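You operate a simulated robot arm through the tools that you are given. There is no shell and no other tool.

You are at the controls of a simulated robot arm. One attempt, no reset.

TASK
Tighten the green belt, then coat its top from the green-lidded tin.
Fine: wipe the dressing on with the blue dauber and put it back; lid back on the tin. Set down upright: blue dauber. A coat counts when it lies all over at full strength: go over it till it gets no stronger.

It is judged by the outcome, as a careful person would: the job done as asked, and still so three seconds after it is handed in. It fails if anything else is knocked over, pushed out of place, dropped, spilled or broken. A push-on lid holds only when it is set on centred and level and pressed home; a screw cap is set on level and turned clockwise until tight.

THE ROBOT
A 7-joint arm with a two-finger parallel gripper, fixed in place. Base frame: the origin is on the floor under the middle of its stand, x ahead of it, y to its left, z up. Lengths are in m, angles in rad, forces in N, time in s.
It reaches about 1.247 m from its shoulder. Its first joint turns from -2.304 to 2.304 rad. Payload 3.91 kg.
Tool frame: the origin (TCP) lies between the finger pads and is the grasp point; the fingertips stand 0.03 m ahead of it; z points along the fingers, y is the line along which they close. Largest opening 0.11 m; finger width 0.02, thickness 0.01; the body of the gripper, 0.048 by 0.112 m, starts 0.055 m behind the TCP.
Orientation is that of the tool frame in the base frame, as [roll, pitch, yaw] about the fixed x, y, z axes, in that order (R = Rz(yaw) Ry(pitch) Rx(roll)). With the fingers straight down and closing along the base's y, the tool's x points along the base's -x, its y along +y and its z along -z.

THE INTERFACE
- The arm moves only by the tool apply_moves. Its argument "deltas" is one flat list of numbers, 7 for each row, row after row: the shift along the tool's x, y, z in mm, then the turn, a rotation vector about the tool's x, y, z in rad, then the gripper command, from -1 (fully open) to 1 (shut), values between in proportion. In form: [dx, dy, dz, wx, wy, wz, jaw, dx, dy, dz, wx, wy, wz, jaw, ...]. A call has 1 to 20 rows; each row shifts and turns the commanded pose from where the row before left it, along the tool's axes as they then stand. Rows are played at 5 a second. More than 0.05 m and 0.15 rad between two rows, or a gripper value outside its range, and nothing of the call is played. A pose out of reach is approached as far as the arm can. The call stops where the force on the tool passes 50 N (or 10 N more than at its start, if that is more) or the arm is blocked; 0.2 s more then pass. The fingers move at their own pace (about 0.108 m/s each) and stop on an object; they squeeze with about 26 N. The grip force told is the motor's: it shows also when the fingers shut on nothing. Time passes only in rows, and 0.2 s behind the last, so rows that do not move let the fingers close. It gives the time, the measured TCP pose, the force on the tool (base axes), the opening and the grip force at its end, in the units of the frame above (readings bear some noise), with the torque about the TCP (base axes, N m) and any sound that the robot's microphone picked up, and new pictures: "views" is both (left out), scene, wrist or none.
- Cameras (640 x 400 px; columns grow to the right, rows downward): "scene" is fixed at [0.221, 0.652, 1.4865]; the picture's right is [-0.06, -1.00, 0.00], its down [-0.97, 0.05, -0.25] and it looks along [0.25, -0.01, -0.97] (base axes); focal length 214 px, centre (320, 200). "wrist" rides on the gripper at [0.072, 0.017, -0.103] in the tool frame; the picture's right is [-0.23, 0.97, 0.00], its down [-0.76, -0.18, -0.62] and it looks along [-0.61, -0.14, 0.78] (tool axes); focal length 222 px, centre (320, 200). There is no depth. A picture from a camera that has moved, and an enlarged one, comes with that camera's place and axes in the base frame and with its lens.
- close_up(camera, box): a new picture of the part [left, top, right, bottom] of that camera's present view, enlarged. No time passes.
- finish_job(): hands the job in; it is judged then, once.

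Nothing tells you positions but the pictures and the camera data. Unless the task says otherwise, let go and move clear before handing in.

The tools are called after "Call:" as name(argument=value, ...) on one line, values as JSON. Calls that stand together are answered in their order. apply_moves: Moves the arm, as the interface text tells. Its arguments: {"type":"object","properties":{"deltas":{"type":"array","items":{"type":"number"}},"views":{"type":"string","enum":["both","scene","wrist","none"]}},"required":["deltas"]} The other tools are called the same way: close_up (camera, box) takes an enlarged picture of a part of a camera's view; finish_job () hands the job in.

At the start:

```text
t: 0.0
tool_pos: [0.4584, 0.2607, 1.2797]
ee_rot: [3.141, -0.001, 3.141]
ft_force: [0.1, 0.2, -0.7]
wrist_torque: [0.01, -0.02, 0.04]
width: 0.1102
grip_force: 0.0
```

scene: 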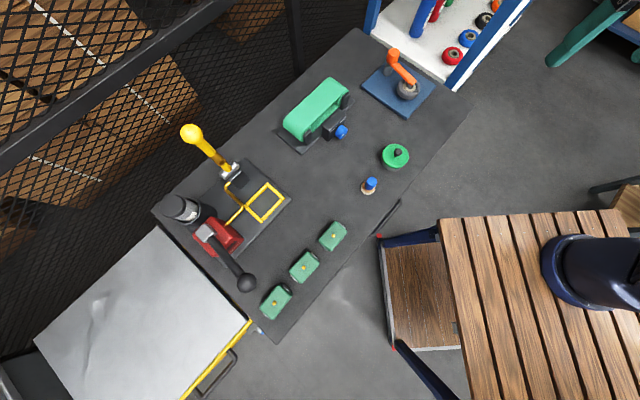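
wrist: 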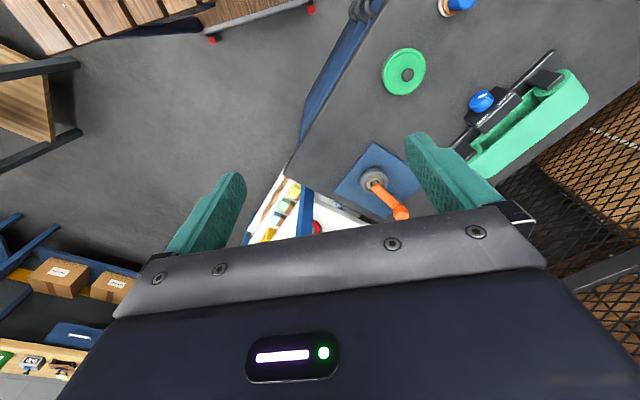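

I see a bench with a green belt on two pulleys with a blue knob beside it, a green-lidded tin, and a small blue-topped dauber in a stand. I'll look closer at each before moving.

Call:
close_up(camera="scene", box=[260, 60, 380, 160])

Call:
close_up(camera="scene", box=[340, 130, 430, 210])

Call:
close_up(camera="wrist", box=[360, 0, 640, 200])

Call:
close_up(camera="scene", box=[150, 110, 370, 330])

```text
4.00 times, centred on (320, 110) of scene
camera zoom: at [0.221, 0.652, 1.4865], right [-0.06, -1.0, 0.0], down [-0.97, 0.05, -0.25], along [0.25, -0.01, -0.97], focal length 858 px, centre (320, 560)
```

zoom: 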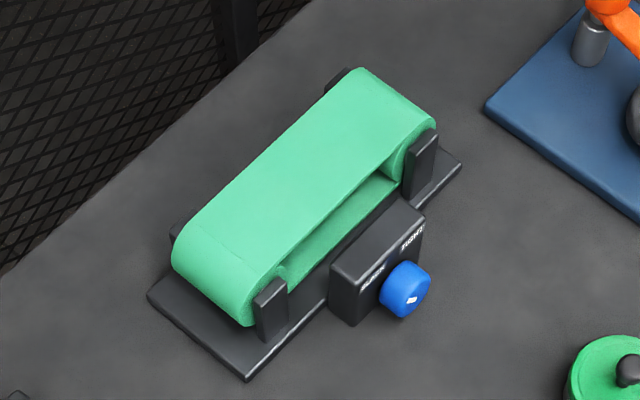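

```text
5.00 times, centred on (385, 170) of scene
camera zoom: at [0.221, 0.652, 1.4865], right [-0.06, -1.0, 0.0], down [-0.97, 0.05, -0.25], along [0.25, -0.01, -0.97], focal length 1072 px, centre (-5, 350)
```

zoom: 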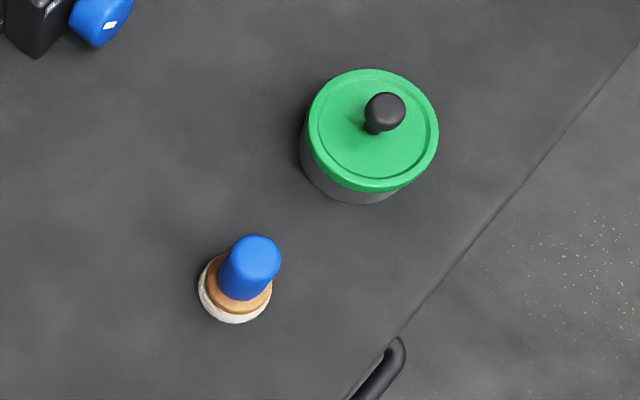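

```text
2.00 times, centred on (500, 100) of wrist
camera zoom: at [0.3861, 0.2775, 1.3814], right [0.23, 0.97, 0.0], down [0.76, -0.18, 0.62], along [0.61, -0.14, -0.78], focal length 444 px, centre (-40, 400)
```

zoom: 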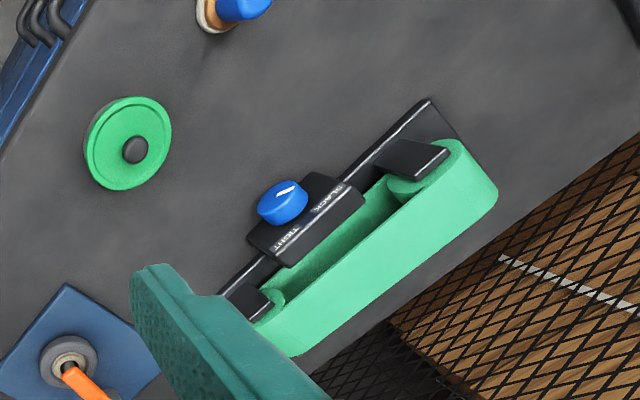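

```text
1.82 times, centred on (260, 220) of scene
camera zoom: at [0.221, 0.652, 1.4865], right [-0.06, -1.0, 0.0], down [-0.97, 0.05, -0.25], along [0.25, -0.01, -0.97], focal length 390 px, centre (429, 164)
```

zoom: 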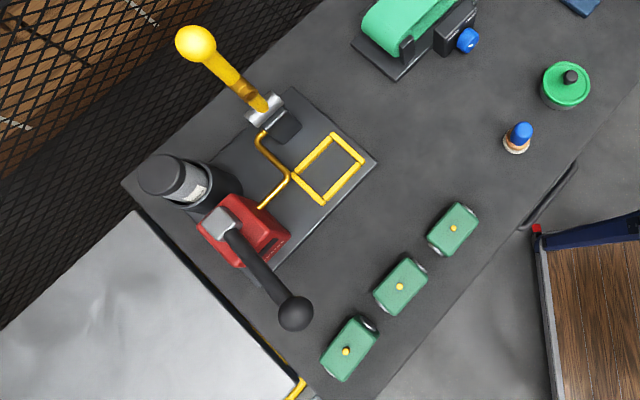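

The knob sits around (0.585, 0.57, 0.90), the lid knob near (0.495, 0.415, 0.927) and the dauber near (0.41, 0.50). I'll bring the wrist camera closer for better views before touching anything.

Call:
apply_moves(deltas=[20, 30, 16, 0, 0, 0, -1, 20, 30, 16, 0, 0, 0, -1, 20, 30, 16, 0, 0, 0, -1, 20, 30, 16, 0, 0, 0, -1, 20, 30, 16, 0, 0, 0, -1, 20, 30, 16, 0, 0, 0, -1, 20, 30, 16, 0, 0, 0, -1, 20, 30, 16, 0, 0, 0, -1], views="both")

```text
t: 1.8
tool_pos: [0.2977, 0.5006, 1.1493]
ee_rot: [3.141, 0.0, 3.14]
ft_force: [-0.5, 0.5, 1.1]
wrist_torque: [0.07, 0.02, 0.03]
width: 0.1101
grip_force: 0.0
camera wrist: at [0.2252, 0.5175, 1.2524], right [0.23, 0.97, 0.0], down [0.76, -0.18, 0.62], along [0.61, -0.14, -0.78], focal length 222 px, centre (320, 200)
```

scene: 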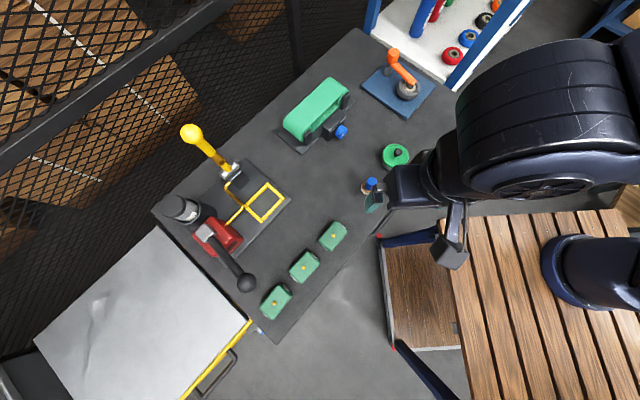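
wrist: 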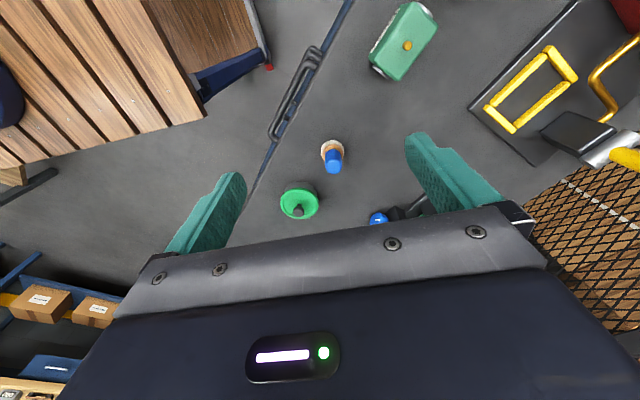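

The gripper blocks the middle of the wrist view, so I'll hover above the knob with the tool turned about 46° to line up with the belt stand, and look from there.

Call:
apply_moves(deltas=[-41, 10, 4, 0, 0, 0, -1, -41, 10, 4, 0, 0, 0, -1, -41, 10, 4, 0, 0, 0, -1, -41, 10, 4, 0, 0, 0, -1, -41, 10, 4, 0, 0, 0, -1, -41, 10, 4, 0, 0, 0, -1, -41, 10, 4, 0, 0, 0, -1, 0, 0, 0, 0, 0, -0.134, -1, 0, 0, 0, 0, 0, -0.134, -1, 0, 0, 0, 0, 0, -0.134, -1, 0, 0, 0, 0, 0, -0.134, -1, 0, 0, 0, 0, 0, -0.134, -1, 0, 0, 0, 0, 0, -0.134, -1], views="both")

```text
t: 4.6
tool_pos: [0.5843, 0.5717, 1.1217]
ee_rot: [-3.14, -0.001, -2.334]
ft_force: [0.7, -0.1, 0.1]
wrist_torque: [-0.01, 0.0, -0.03]
width: 0.1099
grip_force: 0.0
camera wrist: at [0.5235, 0.5299, 1.2257], right [-0.55, 0.84, 0.0], down [0.66, 0.43, 0.62], along [0.52, 0.34, -0.78], focal length 222 px, centre (320, 200)
```

scene: 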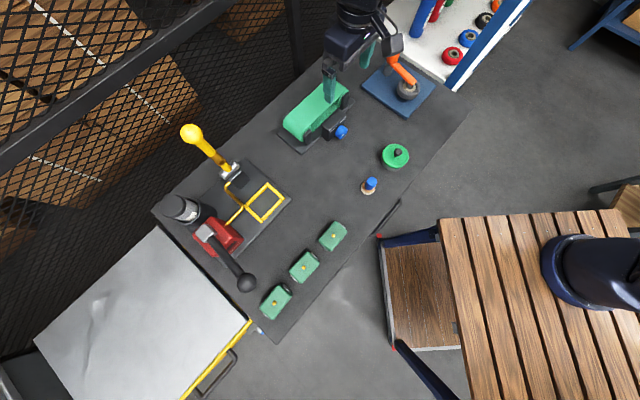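
wrist: 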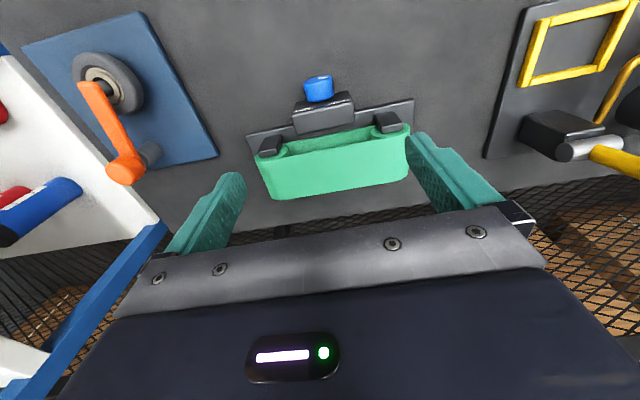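

Call:
close_up(camera="wrist", box=[230, 50, 430, 210])

Call:
close_up(camera="wrist", box=[280, 60, 370, 140])

Call:
close_up(camera="scene", box=[315, 100, 365, 150])

```text
2.50 times, centred on (330, 130) of wrist
camera zoom: at [0.5235, 0.5299, 1.2257], right [-0.55, 0.84, 0.0], down [0.66, 0.43, 0.62], along [0.52, 0.34, -0.78], focal length 555 px, centre (295, 375)
```

zoom: 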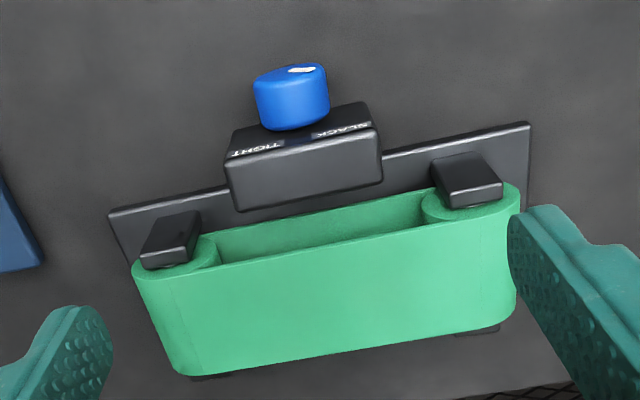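

```text
5.00 times, centred on (325, 100) of wrist
camera zoom: at [0.5235, 0.5299, 1.2257], right [-0.55, 0.84, 0.0], down [0.66, 0.43, 0.62], along [0.52, 0.34, -0.78], focal length 1111 px, centre (295, 700)
```

zoom: 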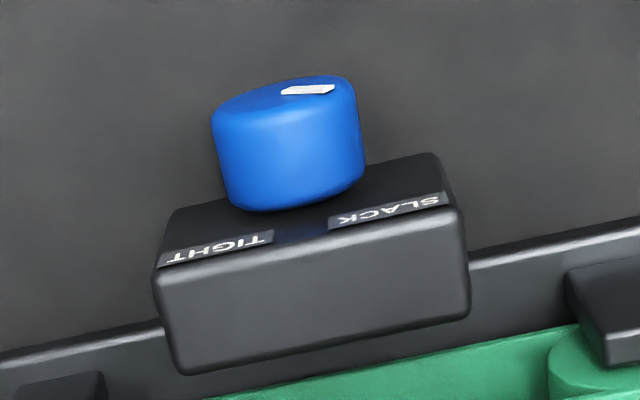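

```text
8.00 times, centred on (340, 125) of scene
camera zoom: at [0.221, 0.652, 1.4865], right [-0.06, -1.0, 0.0], down [-0.97, 0.05, -0.25], along [0.25, -0.01, -0.97], focal length 1716 px, centre (160, 800)
```

zoom: 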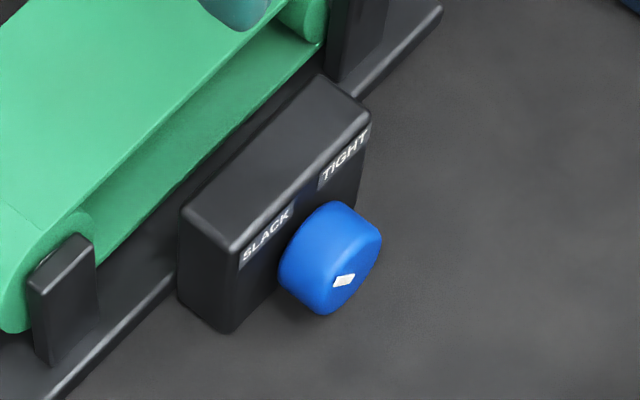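

The blue knob has a horizontal axis facing the robot, with SLACK upper left and TIGHT upper right, so it needs a clockwise turn as I face it. I'll shift the wrist camera by known amounts to measure positions and heights accurately.

Call:
apply_moves(deltas=[40, 0, 0, 0, 0, 0, -1, 40, 0, 0, 0, 0, 0, -1, 40, 0, 0, 0, 0, 0, -1, 0, 0, 0, 0, 0, 0, -1], views="wrist")

Call:
close_up(camera="wrist", box=[200, 60, 440, 210])

Call:
close_up(camera="wrist", box=[240, 0, 400, 100])

```text
t: 5.6
tool_pos: [0.5027, 0.4854, 1.1218]
ee_rot: [3.141, 0.0, -2.337]
ft_force: [0.3, 0.3, 0.3]
wrist_torque: [-0.04, 0.03, -0.03]
width: 0.1103
grip_force: 0.1
camera wrist: at [0.4394, 0.4448, 1.2253], right [-0.54, 0.84, 0.0], down [0.66, 0.43, 0.62], along [0.52, 0.34, -0.78], focal length 222 px, centre (320, 200)
```

wrist: 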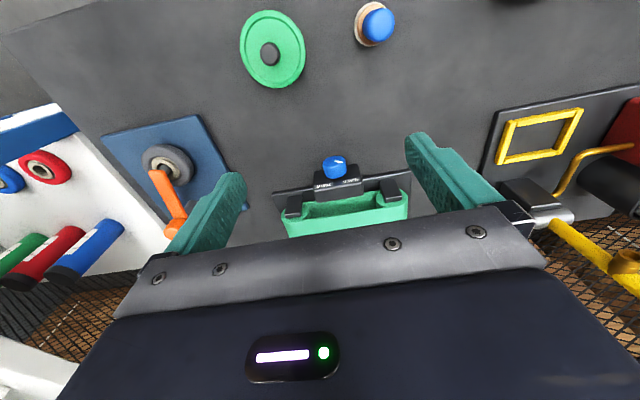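

```text
2.67 times, centred on (320, 135) of wrist
camera zoom: at [0.4394, 0.4448, 1.2253], right [-0.54, 0.84, 0.0], down [0.66, 0.43, 0.62], along [0.52, 0.34, -0.78], focal length 592 px, centre (320, 373)
```

zoom: 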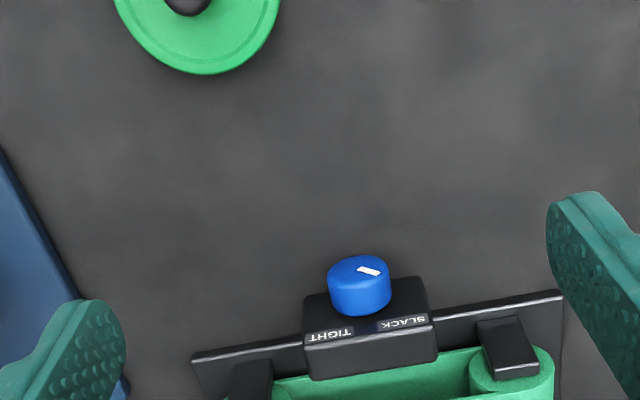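

```text
4.00 times, centred on (320, 50) of wrist
camera zoom: at [0.4394, 0.4448, 1.2253], right [-0.54, 0.84, 0.0], down [0.66, 0.43, 0.62], along [0.52, 0.34, -0.78], focal length 888 px, centre (320, 800)
```

zoom: 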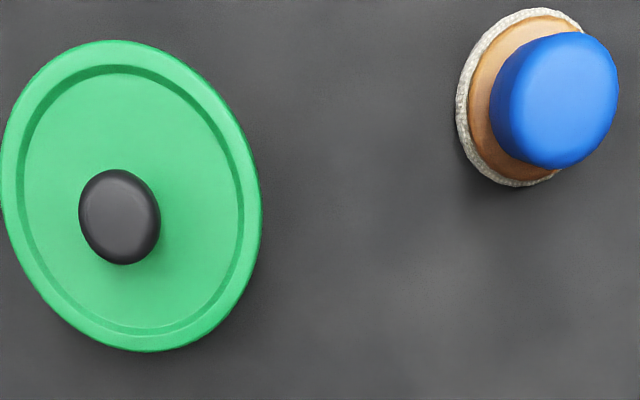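

Call:
close_up(camera="wrist", box=[305, 140, 369, 180])

Call:
close_up(camera="wrist", box=[260, 140, 420, 240])

```text
10.00 times, centred on (337, 160) of wrist
camera zoom: at [0.4394, 0.4448, 1.2253], right [-0.54, 0.84, 0.0], down [0.66, 0.43, 0.62], along [0.52, 0.34, -0.78], focal length 2221 px, centre (150, 600)
```

zoom: 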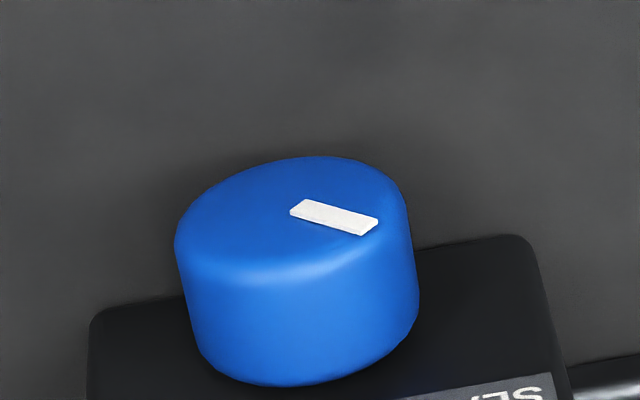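

```text
4.00 times, centred on (340, 190) of wrist
camera zoom: at [0.4394, 0.4448, 1.2253], right [-0.54, 0.84, 0.0], down [0.66, 0.43, 0.62], along [0.52, 0.34, -0.78], focal length 888 px, centre (240, 240)
```

zoom: 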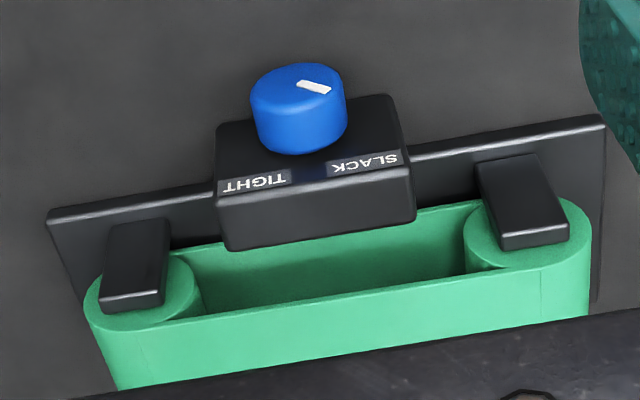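

Plate top is about z=0.889, box top 0.936, and the knob is about 37 mm across with its axis near z≈0.910, centred around (0.580, 0.566). I'll hover directly above the knob with the jaw partly closed and check alignment.

Call:
apply_moves(deltas=[-27.6, 0, 22.5, 0, 0, 0.005, 0.0, -27.6, 0, 22.5, 0, 0, 0.005, 0.0, -27.6, 0, 22.5, 0, 0, 0.005, 0.0, -27.6, 0, 22.5, 0, 0, 0.005, 0.0, 0, 0, 0, 0, 0, 0, 0.0], views="both")

Call:
close_up(camera="wrist", box=[240, 40, 400, 140])

Call:
close_up(camera="scene", box=[280, 60, 376, 140])

```text
t: 6.8
tool_pos: [0.5772, 0.5647, 1.0309]
ee_rot: [3.141, 0.0, -2.356]
ft_force: [-0.3, 0.6, -0.4]
wrist_torque: [0.02, -0.01, 0.01]
width: 0.0552
grip_force: 0.0
camera wrist: at [0.5161, 0.5251, 1.1352], right [-0.53, 0.85, 0.0], down [0.66, 0.41, 0.62], along [0.53, 0.33, -0.78], focal length 222 px, centre (320, 200)
```

scene: 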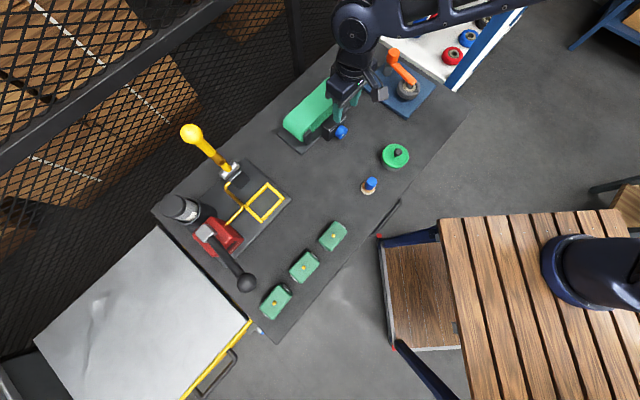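
wrist: 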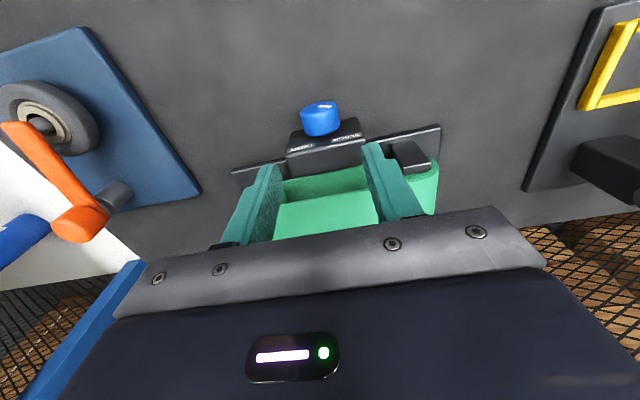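

```text
4.00 times, centred on (320, 90) of wrist
camera zoom: at [0.5161, 0.5251, 1.1352], right [-0.53, 0.85, 0.0], down [0.66, 0.41, 0.62], along [0.53, 0.33, -0.78], focal length 888 px, centre (320, 640)
```

zoom: 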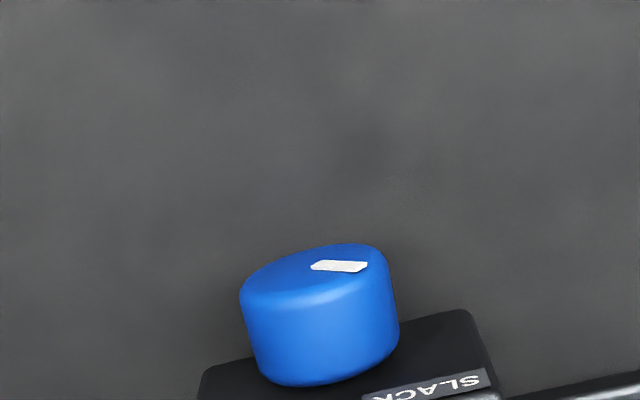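

```text
5.00 times, centred on (328, 100) of scene
camera zoom: at [0.221, 0.652, 1.4865], right [-0.06, -1.0, 0.0], down [-0.97, 0.05, -0.25], along [0.25, -0.01, -0.97], focal length 1072 px, centre (280, 700)
```

zoom: 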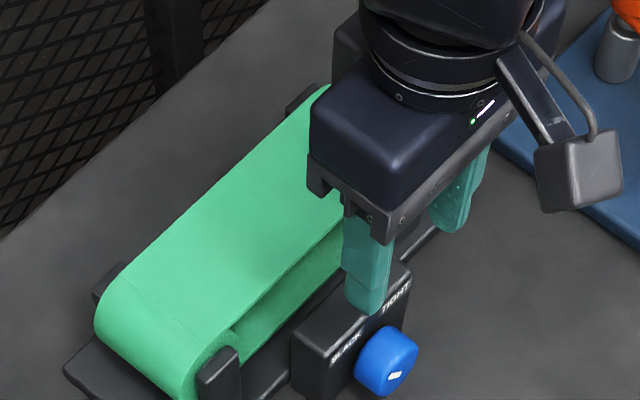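

The knob lines up laterally with the TCP, and its face is about 8.5 mm toward me at z≈0.9105, about 30 mm above the bench. I'll lean the gripper 30° to the left above the knob so that I can grip it from above and swing clockwise about its axis.

Call:
apply_moves(deltas=[0, 23, 21, 0, 0, 0, 0.127, 0, 22.7, 21.4, 0, 0, 0, 0.127, 0, 0, 0, 0.1309, 0, 0, 0.127, 0, 0, 0, 0.1309, 0, 0, 0.127, 0, 0, 0, 0.1309, 0, 0, 0.127, 0, 0, 0, 0.1309, 0, 0, 0.127, 0, 0, 0, 0, 0, 0, 0.127], views="both")

Call:
close_up(camera="wrist", box=[220, 80, 420, 220])

Call:
close_up(camera="scene", box=[280, 60, 376, 140])

```text
t: 8.4
tool_pos: [0.5464, 0.5956, 0.9904]
ee_rot: [-2.616, 0.001, -2.36]
ft_force: [0.4, -1.0, -0.2]
wrist_torque: [0.0, -0.01, 0.0]
width: 0.0479
grip_force: 0.1
camera wrist: at [0.4495, 0.5911, 1.0705], right [-0.43, 0.76, -0.49], down [0.43, 0.65, 0.63], along [0.79, 0.06, -0.61], focal length 222 px, centre (320, 200)
```

scene: 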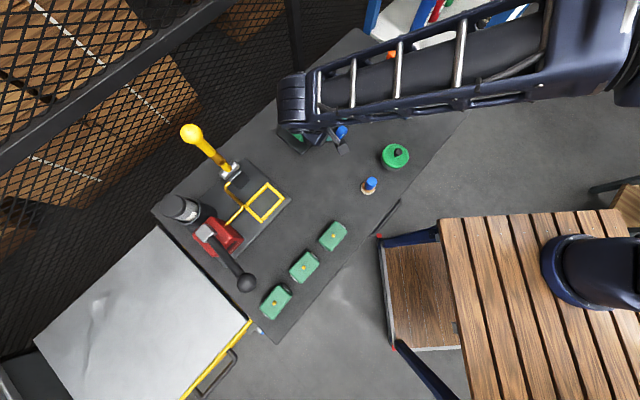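
wrist: 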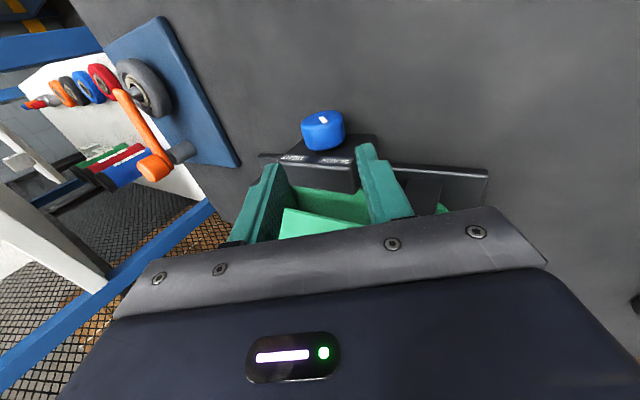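

```text
2.86 times, centred on (320, 150) of wrist
camera zoom: at [0.4495, 0.5911, 1.0705], right [-0.43, 0.76, -0.49], down [0.43, 0.65, 0.63], along [0.79, 0.06, -0.61], focal length 635 px, centre (320, 343)
```

zoom: 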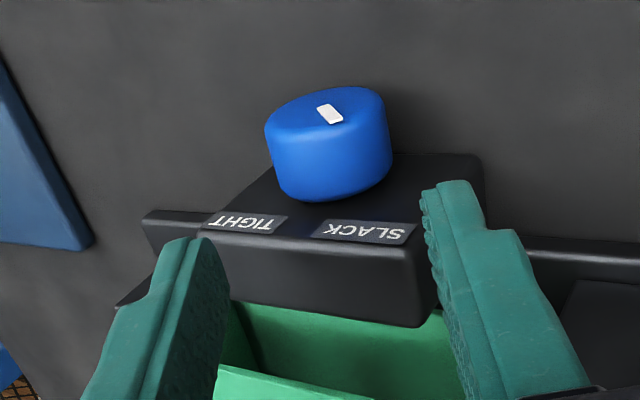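

```text
5.00 times, centred on (328, 100) of scene
camera zoom: at [0.221, 0.652, 1.4865], right [-0.06, -1.0, 0.0], down [-0.97, 0.05, -0.25], along [0.25, -0.01, -0.97], focal length 1072 px, centre (280, 700)
```

zoom: 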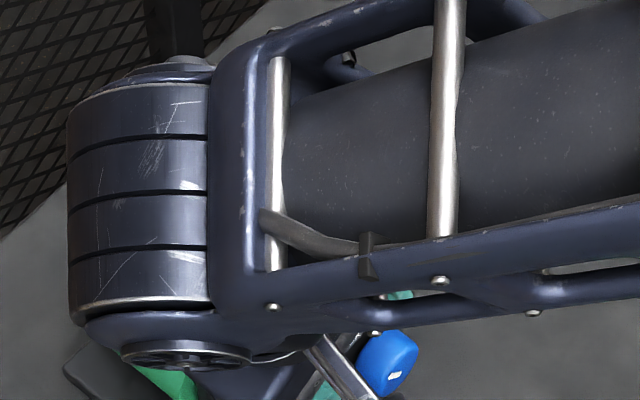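

The gripper is leaning left over the knob. The knob axis looks about 3 to 4 mm toward +y of the tool, so I'll correct that, close half the distance and re-measure.

Call:
apply_moves(deltas=[0, 3.2, 17, 0, 0, 0, 0.127, 0, 0, 17, 0, 0, 0, 0.127, 0, 0, 0, 0, 0, 0, 0.127], views="wrist")

Call:
close_up(camera="wrist", box=[220, 80, 420, 220])

Call:
close_up(camera="scene", box=[320, 110, 368, 150])

```text
t: 9.2
tool_pos: [0.5582, 0.5866, 0.9574]
ee_rot: [-2.617, -0.001, -2.357]
ft_force: [0.7, 0.5, 0.0]
wrist_torque: [0.03, -0.01, -0.03]
width: 0.0479
grip_force: 0.0
camera wrist: at [0.4606, 0.5817, 1.0382], right [-0.43, 0.76, -0.49], down [0.43, 0.65, 0.63], along [0.79, 0.07, -0.61], focal length 222 px, centre (320, 200)
```

wrist: 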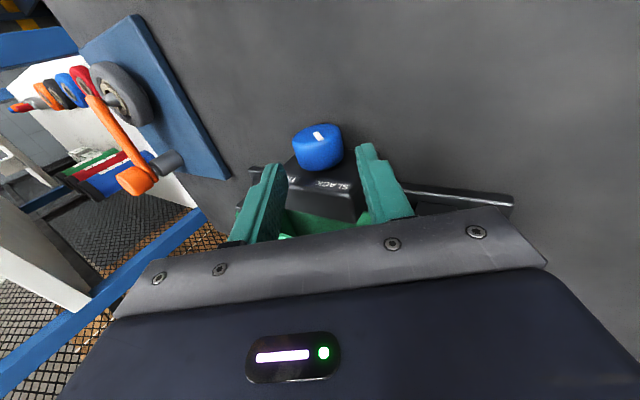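

```text
2.86 times, centred on (320, 150) of wrist
camera zoom: at [0.4606, 0.5817, 1.0382], right [-0.43, 0.76, -0.49], down [0.43, 0.65, 0.63], along [0.79, 0.07, -0.61], focal length 635 px, centre (320, 343)
```

zoom: 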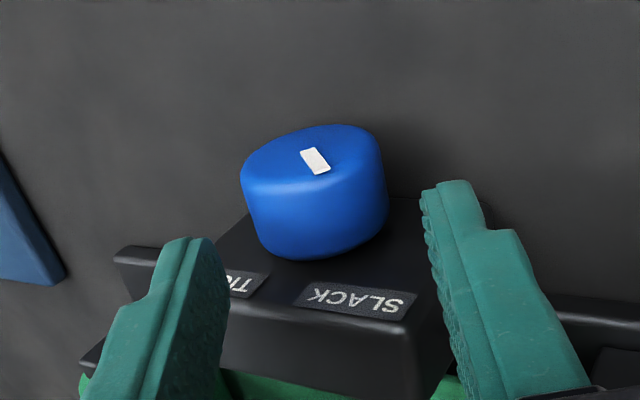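

```text
10.00 times, centred on (344, 130) of scene
camera zoom: at [0.221, 0.652, 1.4865], right [-0.06, -1.0, 0.0], down [-0.97, 0.05, -0.25], along [0.25, -0.01, -0.97], focal length 2145 px, centre (80, 900)
```

zoom: 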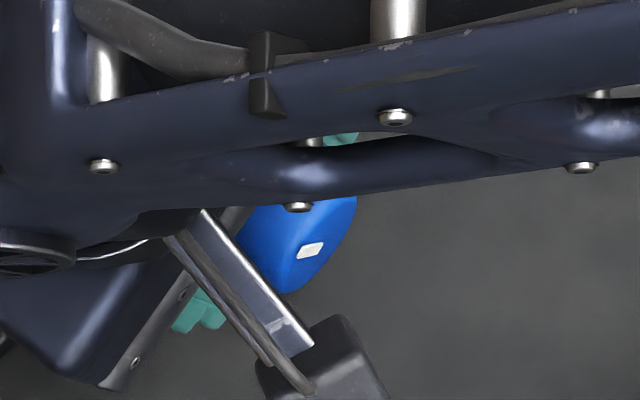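

The tool axis now passes through the knob axis, with about 56 mm to go. I'll advance 34 mm, which keeps the fingertips clear of the bench, and then close on the knob.

Call:
apply_moves(deltas=[0, 0, 12, 0, 0, 0, 0.127, 0, 0, 12, 0, 0, 0, 0.127, 0, 0, 10, 0, 0, 0, 0.127, 0, 0, 0, 0, 0, 0, 0.127], views="wrist")

Call:
close_up(camera="wrist", box=[220, 100, 420, 240])

```text
t: 10.2
tool_pos: [0.5698, 0.5757, 0.9287]
ee_rot: [-2.619, -0.002, -2.359]
ft_force: [-0.6, 0.3, -0.1]
wrist_torque: [0.01, -0.05, -0.01]
width: 0.0482
grip_force: 0.0
camera wrist: at [0.4716, 0.5698, 1.0093], right [-0.43, 0.76, -0.49], down [0.43, 0.65, 0.63], along [0.79, 0.06, -0.61], focal length 222 px, centre (320, 200)
```

wrist: 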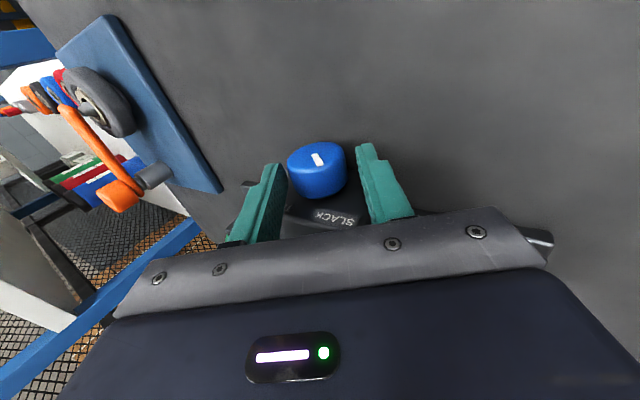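

```text
2.86 times, centred on (320, 170) of wrist
camera zoom: at [0.4716, 0.5698, 1.0093], right [-0.43, 0.76, -0.49], down [0.43, 0.65, 0.63], along [0.79, 0.06, -0.61], focal length 635 px, centre (320, 286)
```

zoom: 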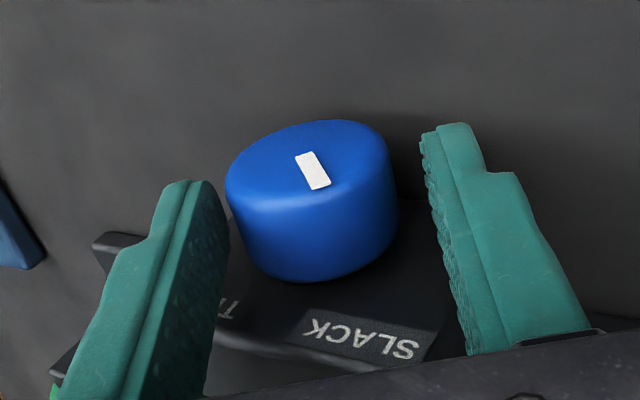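

The knob is centred between the fingers with the axis about 22–23 mm ahead of the TCP. I'll close on it.

Call:
apply_moves(deltas=[0, 0, 0, 0, 0, 0, 0.6, 0, 0, 0, 0, 0, 0, 1, 0, 0, 0, 0, 0, 0, 1], views="wrist")

Call:
close_up(camera="wrist", box=[220, 100, 420, 240])

```text
t: 11.0
tool_pos: [0.5701, 0.5718, 0.9291]
ee_rot: [-2.616, -0.001, -2.357]
ft_force: [11.8, -13.5, 12.7]
wrist_torque: [-1.04, 0.25, 0.69]
width: 0.0374
grip_force: 44.9
camera wrist: at [0.4726, 0.5689, 1.01], right [-0.43, 0.76, -0.49], down [0.43, 0.65, 0.63], along [0.79, 0.06, -0.61], focal length 222 px, centre (320, 200)
```

wrist: 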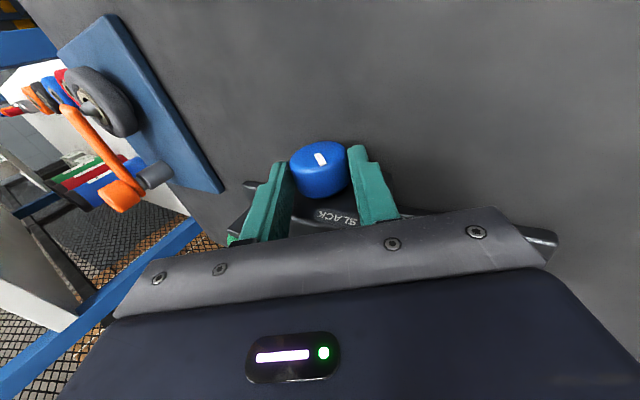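

```text
2.86 times, centred on (320, 170) of wrist
camera zoom: at [0.4726, 0.5689, 1.01], right [-0.43, 0.76, -0.49], down [0.43, 0.65, 0.63], along [0.79, 0.06, -0.61], focal length 635 px, centre (320, 286)
```

zoom: 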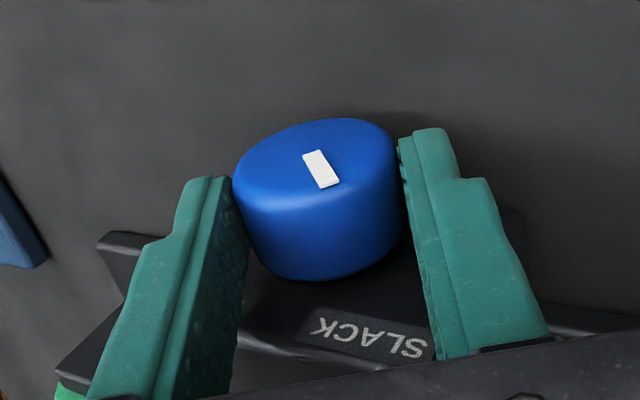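

I have the knob (width 37.4 mm), with some sideways load from about 2.8 mm of misalignment. I'll relieve that, then turn clockwise about the knob axis.

Call:
apply_moves(deltas=[0, -2.6, 0, 0, 0, 0, 1, 0, 0, 0, 0, 0, 0, 1], views="none")

```text
t: 11.6
tool_pos: [0.5701, 0.5738, 0.9292]
ee_rot: [-2.62, -0.001, -2.358]
ft_force: [11.7, 3.7, -7.8]
wrist_torque: [0.43, -0.46, 0.94]
width: 0.0375
grip_force: 45.2
```

Call:
apply_moves(deltas=[0, -2.3, 0.12, -0.105, 0, 0, 1, 0, -2.3, 0.12, -0.105, 0, 0, 1, 0, -2.3, 0.12, -0.105, 0, 0, 1, 0, -2.3, 0.12, -0.105, 0, 0, 1], views="wrist")

Call:
close_up(camera="wrist", box=[220, 100, 420, 240])

```text
t: 12.6
tool_pos: [0.5767, 0.5659, 0.9329]
ee_rot: [-3.042, -0.001, -2.359]
ft_force: [13.7, 11.2, -12.0]
wrist_torque: [0.25, -0.29, 0.84]
width: 0.0375
grip_force: 45.4
camera wrist: at [0.5071, 0.5341, 1.0336], right [-0.52, 0.85, -0.1], down [0.62, 0.46, 0.64], along [0.59, 0.27, -0.76], focal length 222 px, centre (320, 200)
```

wrist: 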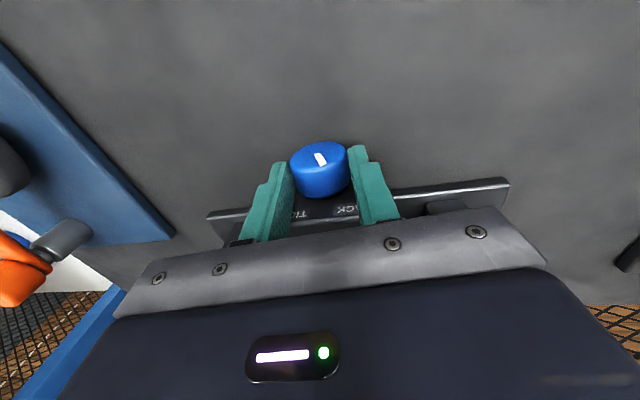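

```text
2.86 times, centred on (320, 170) of wrist
camera zoom: at [0.5071, 0.5341, 1.0336], right [-0.52, 0.85, -0.1], down [0.62, 0.46, 0.64], along [0.59, 0.27, -0.76], focal length 635 px, centre (320, 286)
```

zoom: 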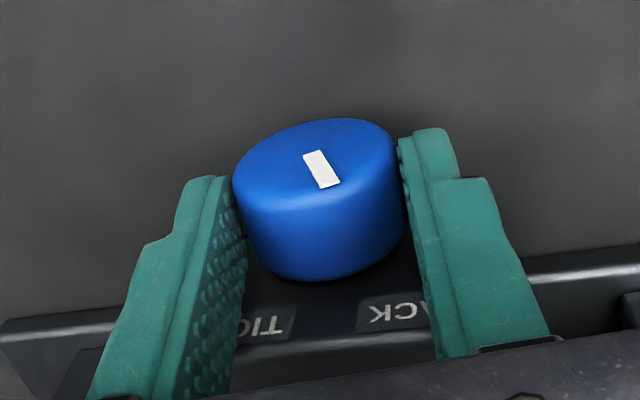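

The knob is turning with the gripper. I'll continue clockwise while easing the small residual loads.

Call:
apply_moves(deltas=[-0.5, -2.3, 0.5, -0.105, 0, 0, 1, -0.5, -2.3, 0.4, -0.105, 0, 0, 1, -0.5, -2.3, 0.3, -0.105, 0, 0, 1, 0, -2.3, 0.12, -0.105, 0, 0, 1], views="wrist")

Call:
close_up(camera="wrist", box=[220, 100, 420, 240])

```text
t: 13.6
tool_pos: [0.5841, 0.5584, 0.9319]
ee_rot: [2.824, -0.002, -2.359]
ft_force: [2.3, -30.3, 5.8]
wrist_torque: [-1.07, 0.42, 1.07]
width: 0.0375
grip_force: 44.9
camera wrist: at [0.5453, 0.4962, 1.0351], right [-0.49, 0.82, 0.3], down [0.8, 0.28, 0.54], along [0.35, 0.51, -0.79], focal length 222 px, centre (320, 200)
```

wrist: 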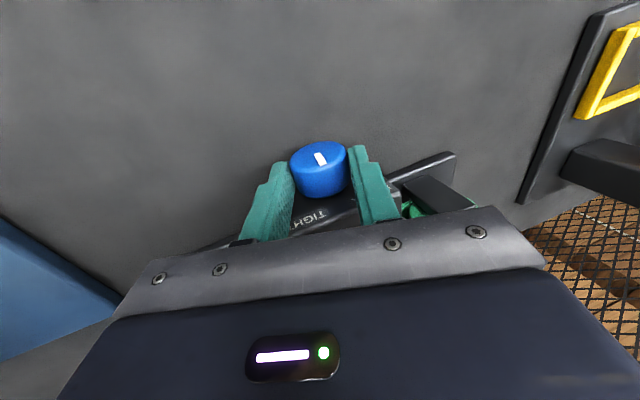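

```text
2.86 times, centred on (320, 170) of wrist
camera zoom: at [0.5453, 0.4962, 1.0351], right [-0.49, 0.82, 0.3], down [0.8, 0.28, 0.54], along [0.35, 0.51, -0.79], focal length 635 px, centre (320, 286)
```

zoom: 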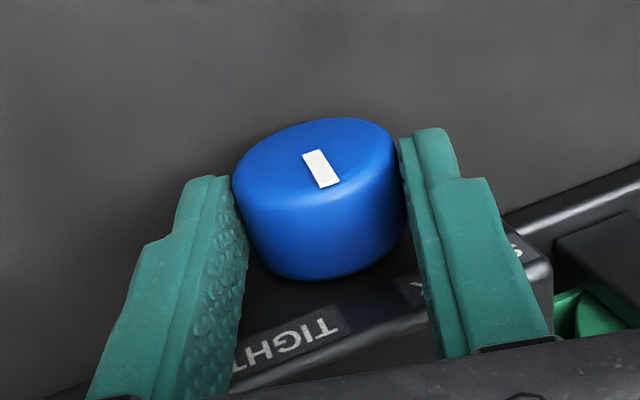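

The load pattern shows the knob axis is slightly further from the TCP (about 25.6 mm) than I assumed. I'll relieve that and continue with the corrected arc.

Call:
apply_moves(deltas=[0.7, -2.4, 0, 0, 0, 0, 1, 0, -2.68, 0.14, -0.105, 0, 0, 1, 0, -2.68, 0.14, -0.105, 0, 0, 1, 0, -2.68, 0.14, -0.105, 0, 0, 1], views="wrist")

Call:
close_up(camera="wrist", box=[220, 100, 420, 240])

```text
t: 14.6
tool_pos: [0.5893, 0.5543, 0.9288]
ee_rot: [2.507, 0.002, -2.357]
ft_force: [-8.4, -5.5, 5.5]
wrist_torque: [0.42, -0.23, 0.41]
width: 0.0375
grip_force: 44.7
camera wrist: at [0.5725, 0.4688, 1.0211], right [-0.39, 0.72, 0.58], down [0.9, 0.18, 0.4], along [0.18, 0.68, -0.71], focal length 222 px, centre (320, 200)
```

wrist: 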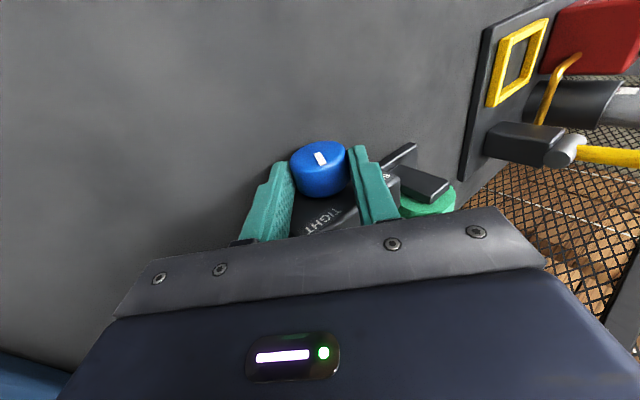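

```text
2.86 times, centred on (320, 170) of wrist
camera zoom: at [0.5725, 0.4688, 1.0211], right [-0.39, 0.72, 0.58], down [0.9, 0.18, 0.4], along [0.18, 0.68, -0.71], focal length 635 px, centre (320, 286)
```

zoom: 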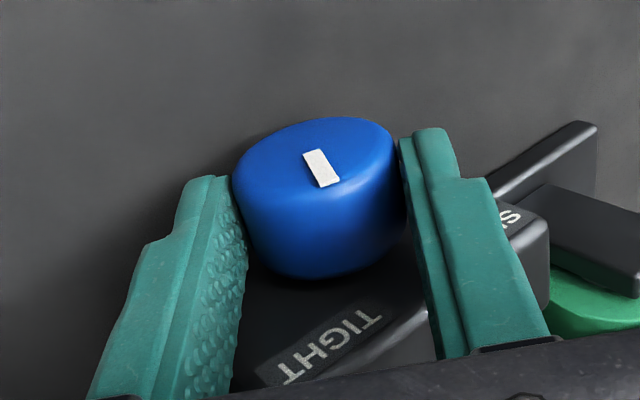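

About 66° turned so far with no stop; the mark is now roughly 14° right of vertical. I'll release, back off along the fingers, swing back left and regrip.

Call:
apply_moves(deltas=[0, 0, 0, 0, 0, 0, 0.164, 0, 0, 0, 0, 0, 0, 0.164, 0, 0, -13.5, 0, 0, 0, 0.164, 0, 0, -13.5, 0, 0, 0, 0.164, 0, 0, -13, 0, 0, 0, 0.164, 0, 8.76, 0.588, 0.134, 0, 0, 0.164, 0, 8.76, 0.588, 0.134, 0, 0, 0.164, 0, 8.76, 0.588, 0.134, 0, 0, 0.164, 0, 8.76, 0.588, 0.134, 0, 0, 0.164, 0, 8.76, 0.588, 0.134, 0, 0, 0.164, 0, 8.76, 0.588, 0.134, 0, 0, 0.164, 0, 8.76, 0.588, 0.134, 0, 0, 0.164, 0, 8.76, 0.588, 0.134, 0, 0, 0.164, 0, 0, 0, 0, 0, 0, 0.164], views="both")

Call:
close_up(camera="wrist", box=[220, 80, 420, 220])

```text
t: 17.6
tool_pos: [0.5596, 0.5831, 0.9662]
ee_rot: [-2.7, 0.001, -2.358]
ft_force: [0.0, -0.7, 0.1]
wrist_torque: [0.01, -0.02, 0.04]
width: 0.046
grip_force: 0.0
camera wrist: at [0.4669, 0.5742, 1.0517], right [-0.46, 0.78, -0.42], down [0.47, 0.61, 0.64], along [0.76, 0.1, -0.65], focal length 222 px, centre (320, 200)
```

scene: 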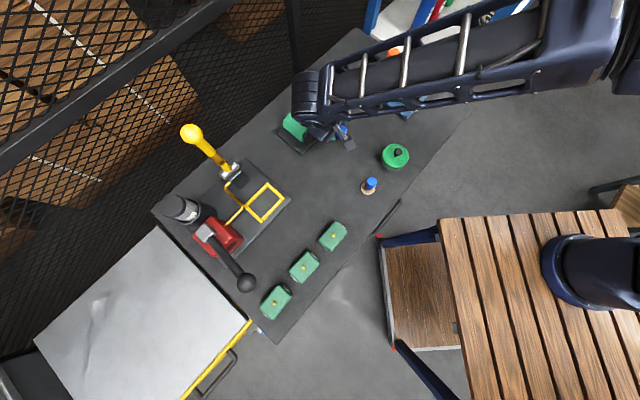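
wrist: 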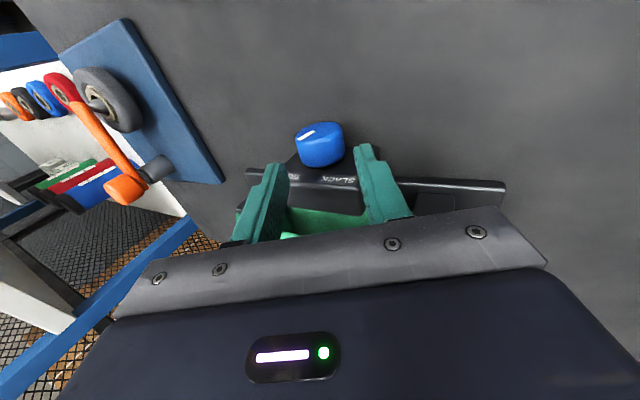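

```text
2.86 times, centred on (320, 150) of wrist
camera zoom: at [0.4669, 0.5742, 1.0517], right [-0.46, 0.78, -0.42], down [0.47, 0.61, 0.64], along [0.76, 0.1, -0.65], focal length 635 px, centre (320, 343)
```

zoom: 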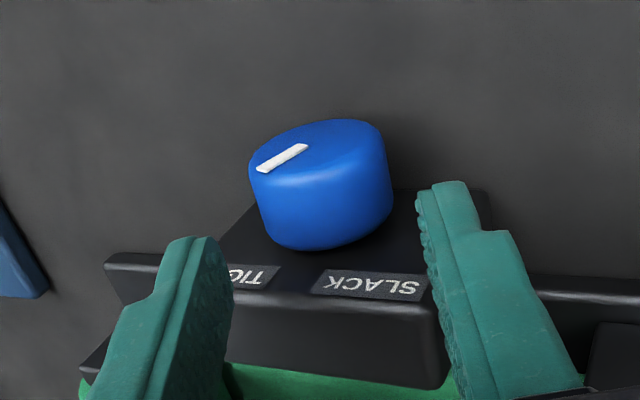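

The knob stayed where I left it, with the mark now pointing up-right. Regripping.

Call:
apply_moves(deltas=[0, 0, 14, 0, 0, 0, 0.164, 0, 0, 14, 0, 0, 0, 0.164, 0, 0, 12, 0, 0, 0, 0.164, 0, 0, 0, 0, 0, 0, 0.6, 0, 0, 0, 0, 0, 0, 1, 0, 0, 0, 0, 0, 0, 1], views="wrist")

```text
t: 19.0
tool_pos: [0.5714, 0.571, 0.9292]
ee_rot: [-2.701, -0.003, -2.356]
ft_force: [-4.9, 6.5, -3.9]
wrist_torque: [0.14, 0.21, 1.07]
width: 0.0376
grip_force: 45.1
camera wrist: at [0.4794, 0.5622, 1.0156], right [-0.46, 0.78, -0.41], down [0.46, 0.61, 0.64], along [0.76, 0.1, -0.65], focal length 222 px, centre (320, 200)
```

wrist: 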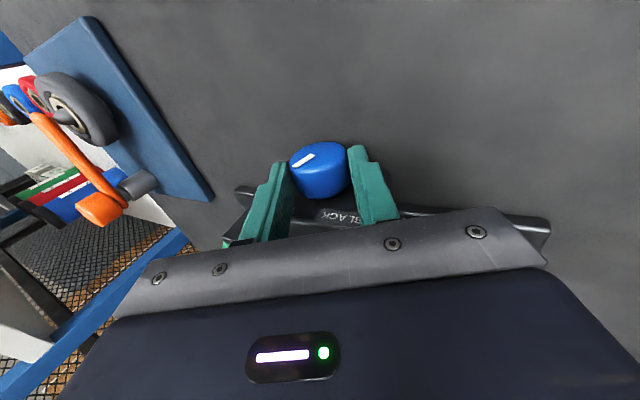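

Call:
apply_moves(deltas=[0, -2.54, 0.133, -0.105, 0, 0, 1, 0, -2.54, 0.133, -0.105, 0, 0, 1, 0, -2.54, 0.133, -0.105, 0, 0, 1, 0, -2.54, 0.133, -0.105, 0, 0, 1, 0, -2.54, 0.133, -0.105, 0, 0, 1], views="wrist")

Call:
close_up(camera="wrist", box=[220, 100, 420, 240])

```text
t: 20.2
tool_pos: [0.5807, 0.5632, 0.9327]
ee_rot: [3.056, 0.0, -2.359]
ft_force: [-4.0, 5.1, -3.3]
wrist_torque: [-0.41, -0.01, -0.04]
width: 0.0378
grip_force: 44.7
camera wrist: at [0.5243, 0.5172, 1.0372], right [-0.52, 0.85, 0.08], down [0.7, 0.37, 0.61], along [0.48, 0.38, -0.79], focal length 222 px, centre (320, 200)
```

wrist: 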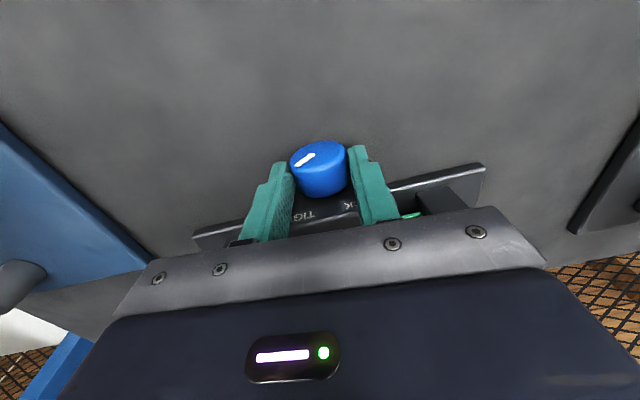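

```text
2.86 times, centred on (320, 170) of wrist
camera zoom: at [0.5243, 0.5172, 1.0372], right [-0.52, 0.85, 0.08], down [0.7, 0.37, 0.61], along [0.48, 0.38, -0.79], focal length 635 px, centre (320, 286)
```

zoom: 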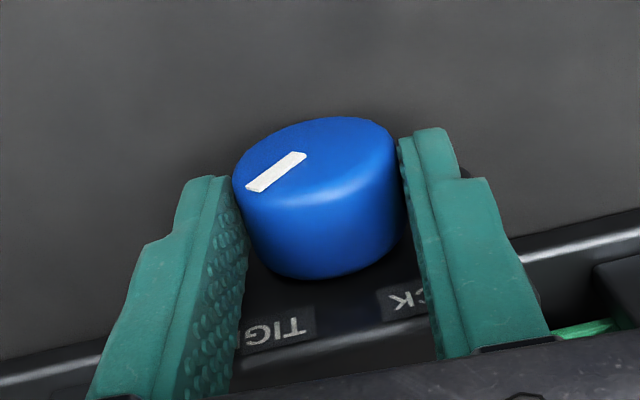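

No slip; the mark now points well toward TIGHT. I'll continue clockwise until it reaches its stop.

Call:
apply_moves(deltas=[0, -2.54, 0.133, -0.105, 0, 0, 1, 0, -2.54, 0.133, -0.105, 0, 0, 1, 0, -2.54, 0.133, -0.105, 0, 0, 1], views="wrist")

Call:
close_up(camera="wrist", box=[220, 100, 420, 240])

```text
t: 21.0
tool_pos: [0.5845, 0.559, 0.9295]
ee_rot: [2.74, -0.001, -2.359]
ft_force: [1.9, -4.1, 1.3]
wrist_torque: [-0.65, -0.48, 0.24]
width: 0.0377
grip_force: 45.4
camera wrist: at [0.5528, 0.489, 1.0319], right [-0.47, 0.8, 0.38], down [0.83, 0.25, 0.5], along [0.31, 0.55, -0.78], focal length 222 px, centre (320, 200)
```

wrist: 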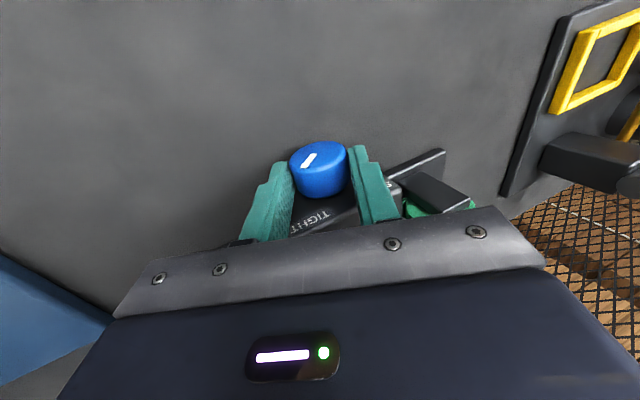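

```text
2.86 times, centred on (320, 170) of wrist
camera zoom: at [0.5528, 0.489, 1.0319], right [-0.47, 0.8, 0.38], down [0.83, 0.25, 0.5], along [0.31, 0.55, -0.78], focal length 635 px, centre (320, 286)
```

zoom: 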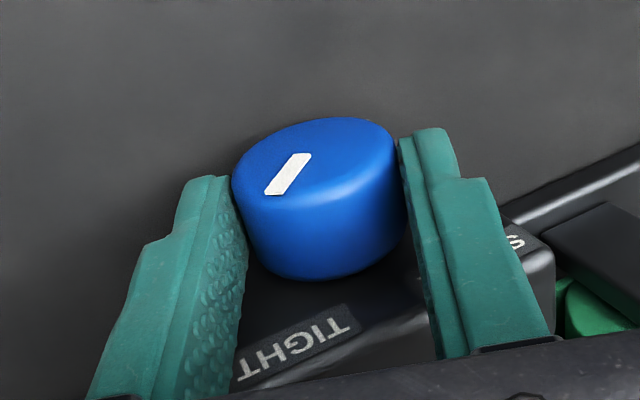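

The mark has shifted within the grip while the resisting torque rose, so the knob seems to be at its stop. I'll push slightly more to confirm, then release and inspect.

Call:
apply_moves(deltas=[0, -2.54, 0.133, -0.105, 0, 0, 1, 0, -2.54, 0.133, -0.105, 0, 0, 1], views="wrist")

Call:
close_up(camera="wrist", box=[220, 100, 420, 240])

```text
t: 21.6
tool_pos: [0.5909, 0.5541, 0.9285]
ee_rot: [2.53, -0.001, -2.359]
ft_force: [2.4, -3.5, -2.5]
wrist_torque: [-0.35, -0.44, -0.12]
width: 0.0377
grip_force: 44.9
camera wrist: at [0.5705, 0.4711, 1.0222], right [-0.4, 0.73, 0.56], down [0.9, 0.18, 0.41], along [0.2, 0.66, -0.72], focal length 222 px, centre (320, 200)
```

wrist: 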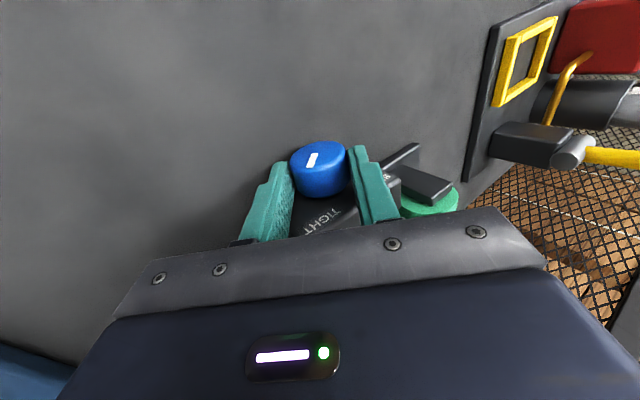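

```text
2.86 times, centred on (320, 170) of wrist
camera zoom: at [0.5705, 0.4711, 1.0222], right [-0.4, 0.73, 0.56], down [0.9, 0.18, 0.41], along [0.2, 0.66, -0.72], focal length 635 px, centre (320, 286)
```

zoom: 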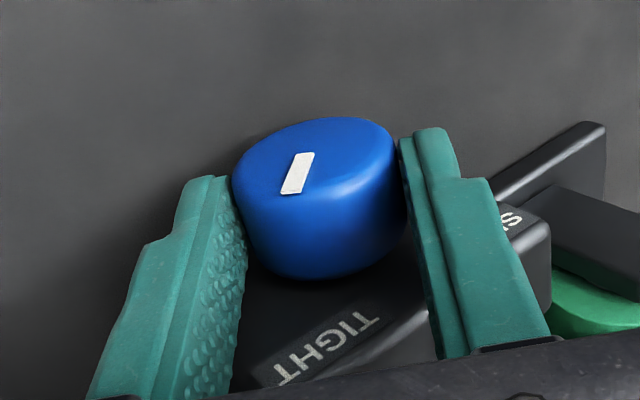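

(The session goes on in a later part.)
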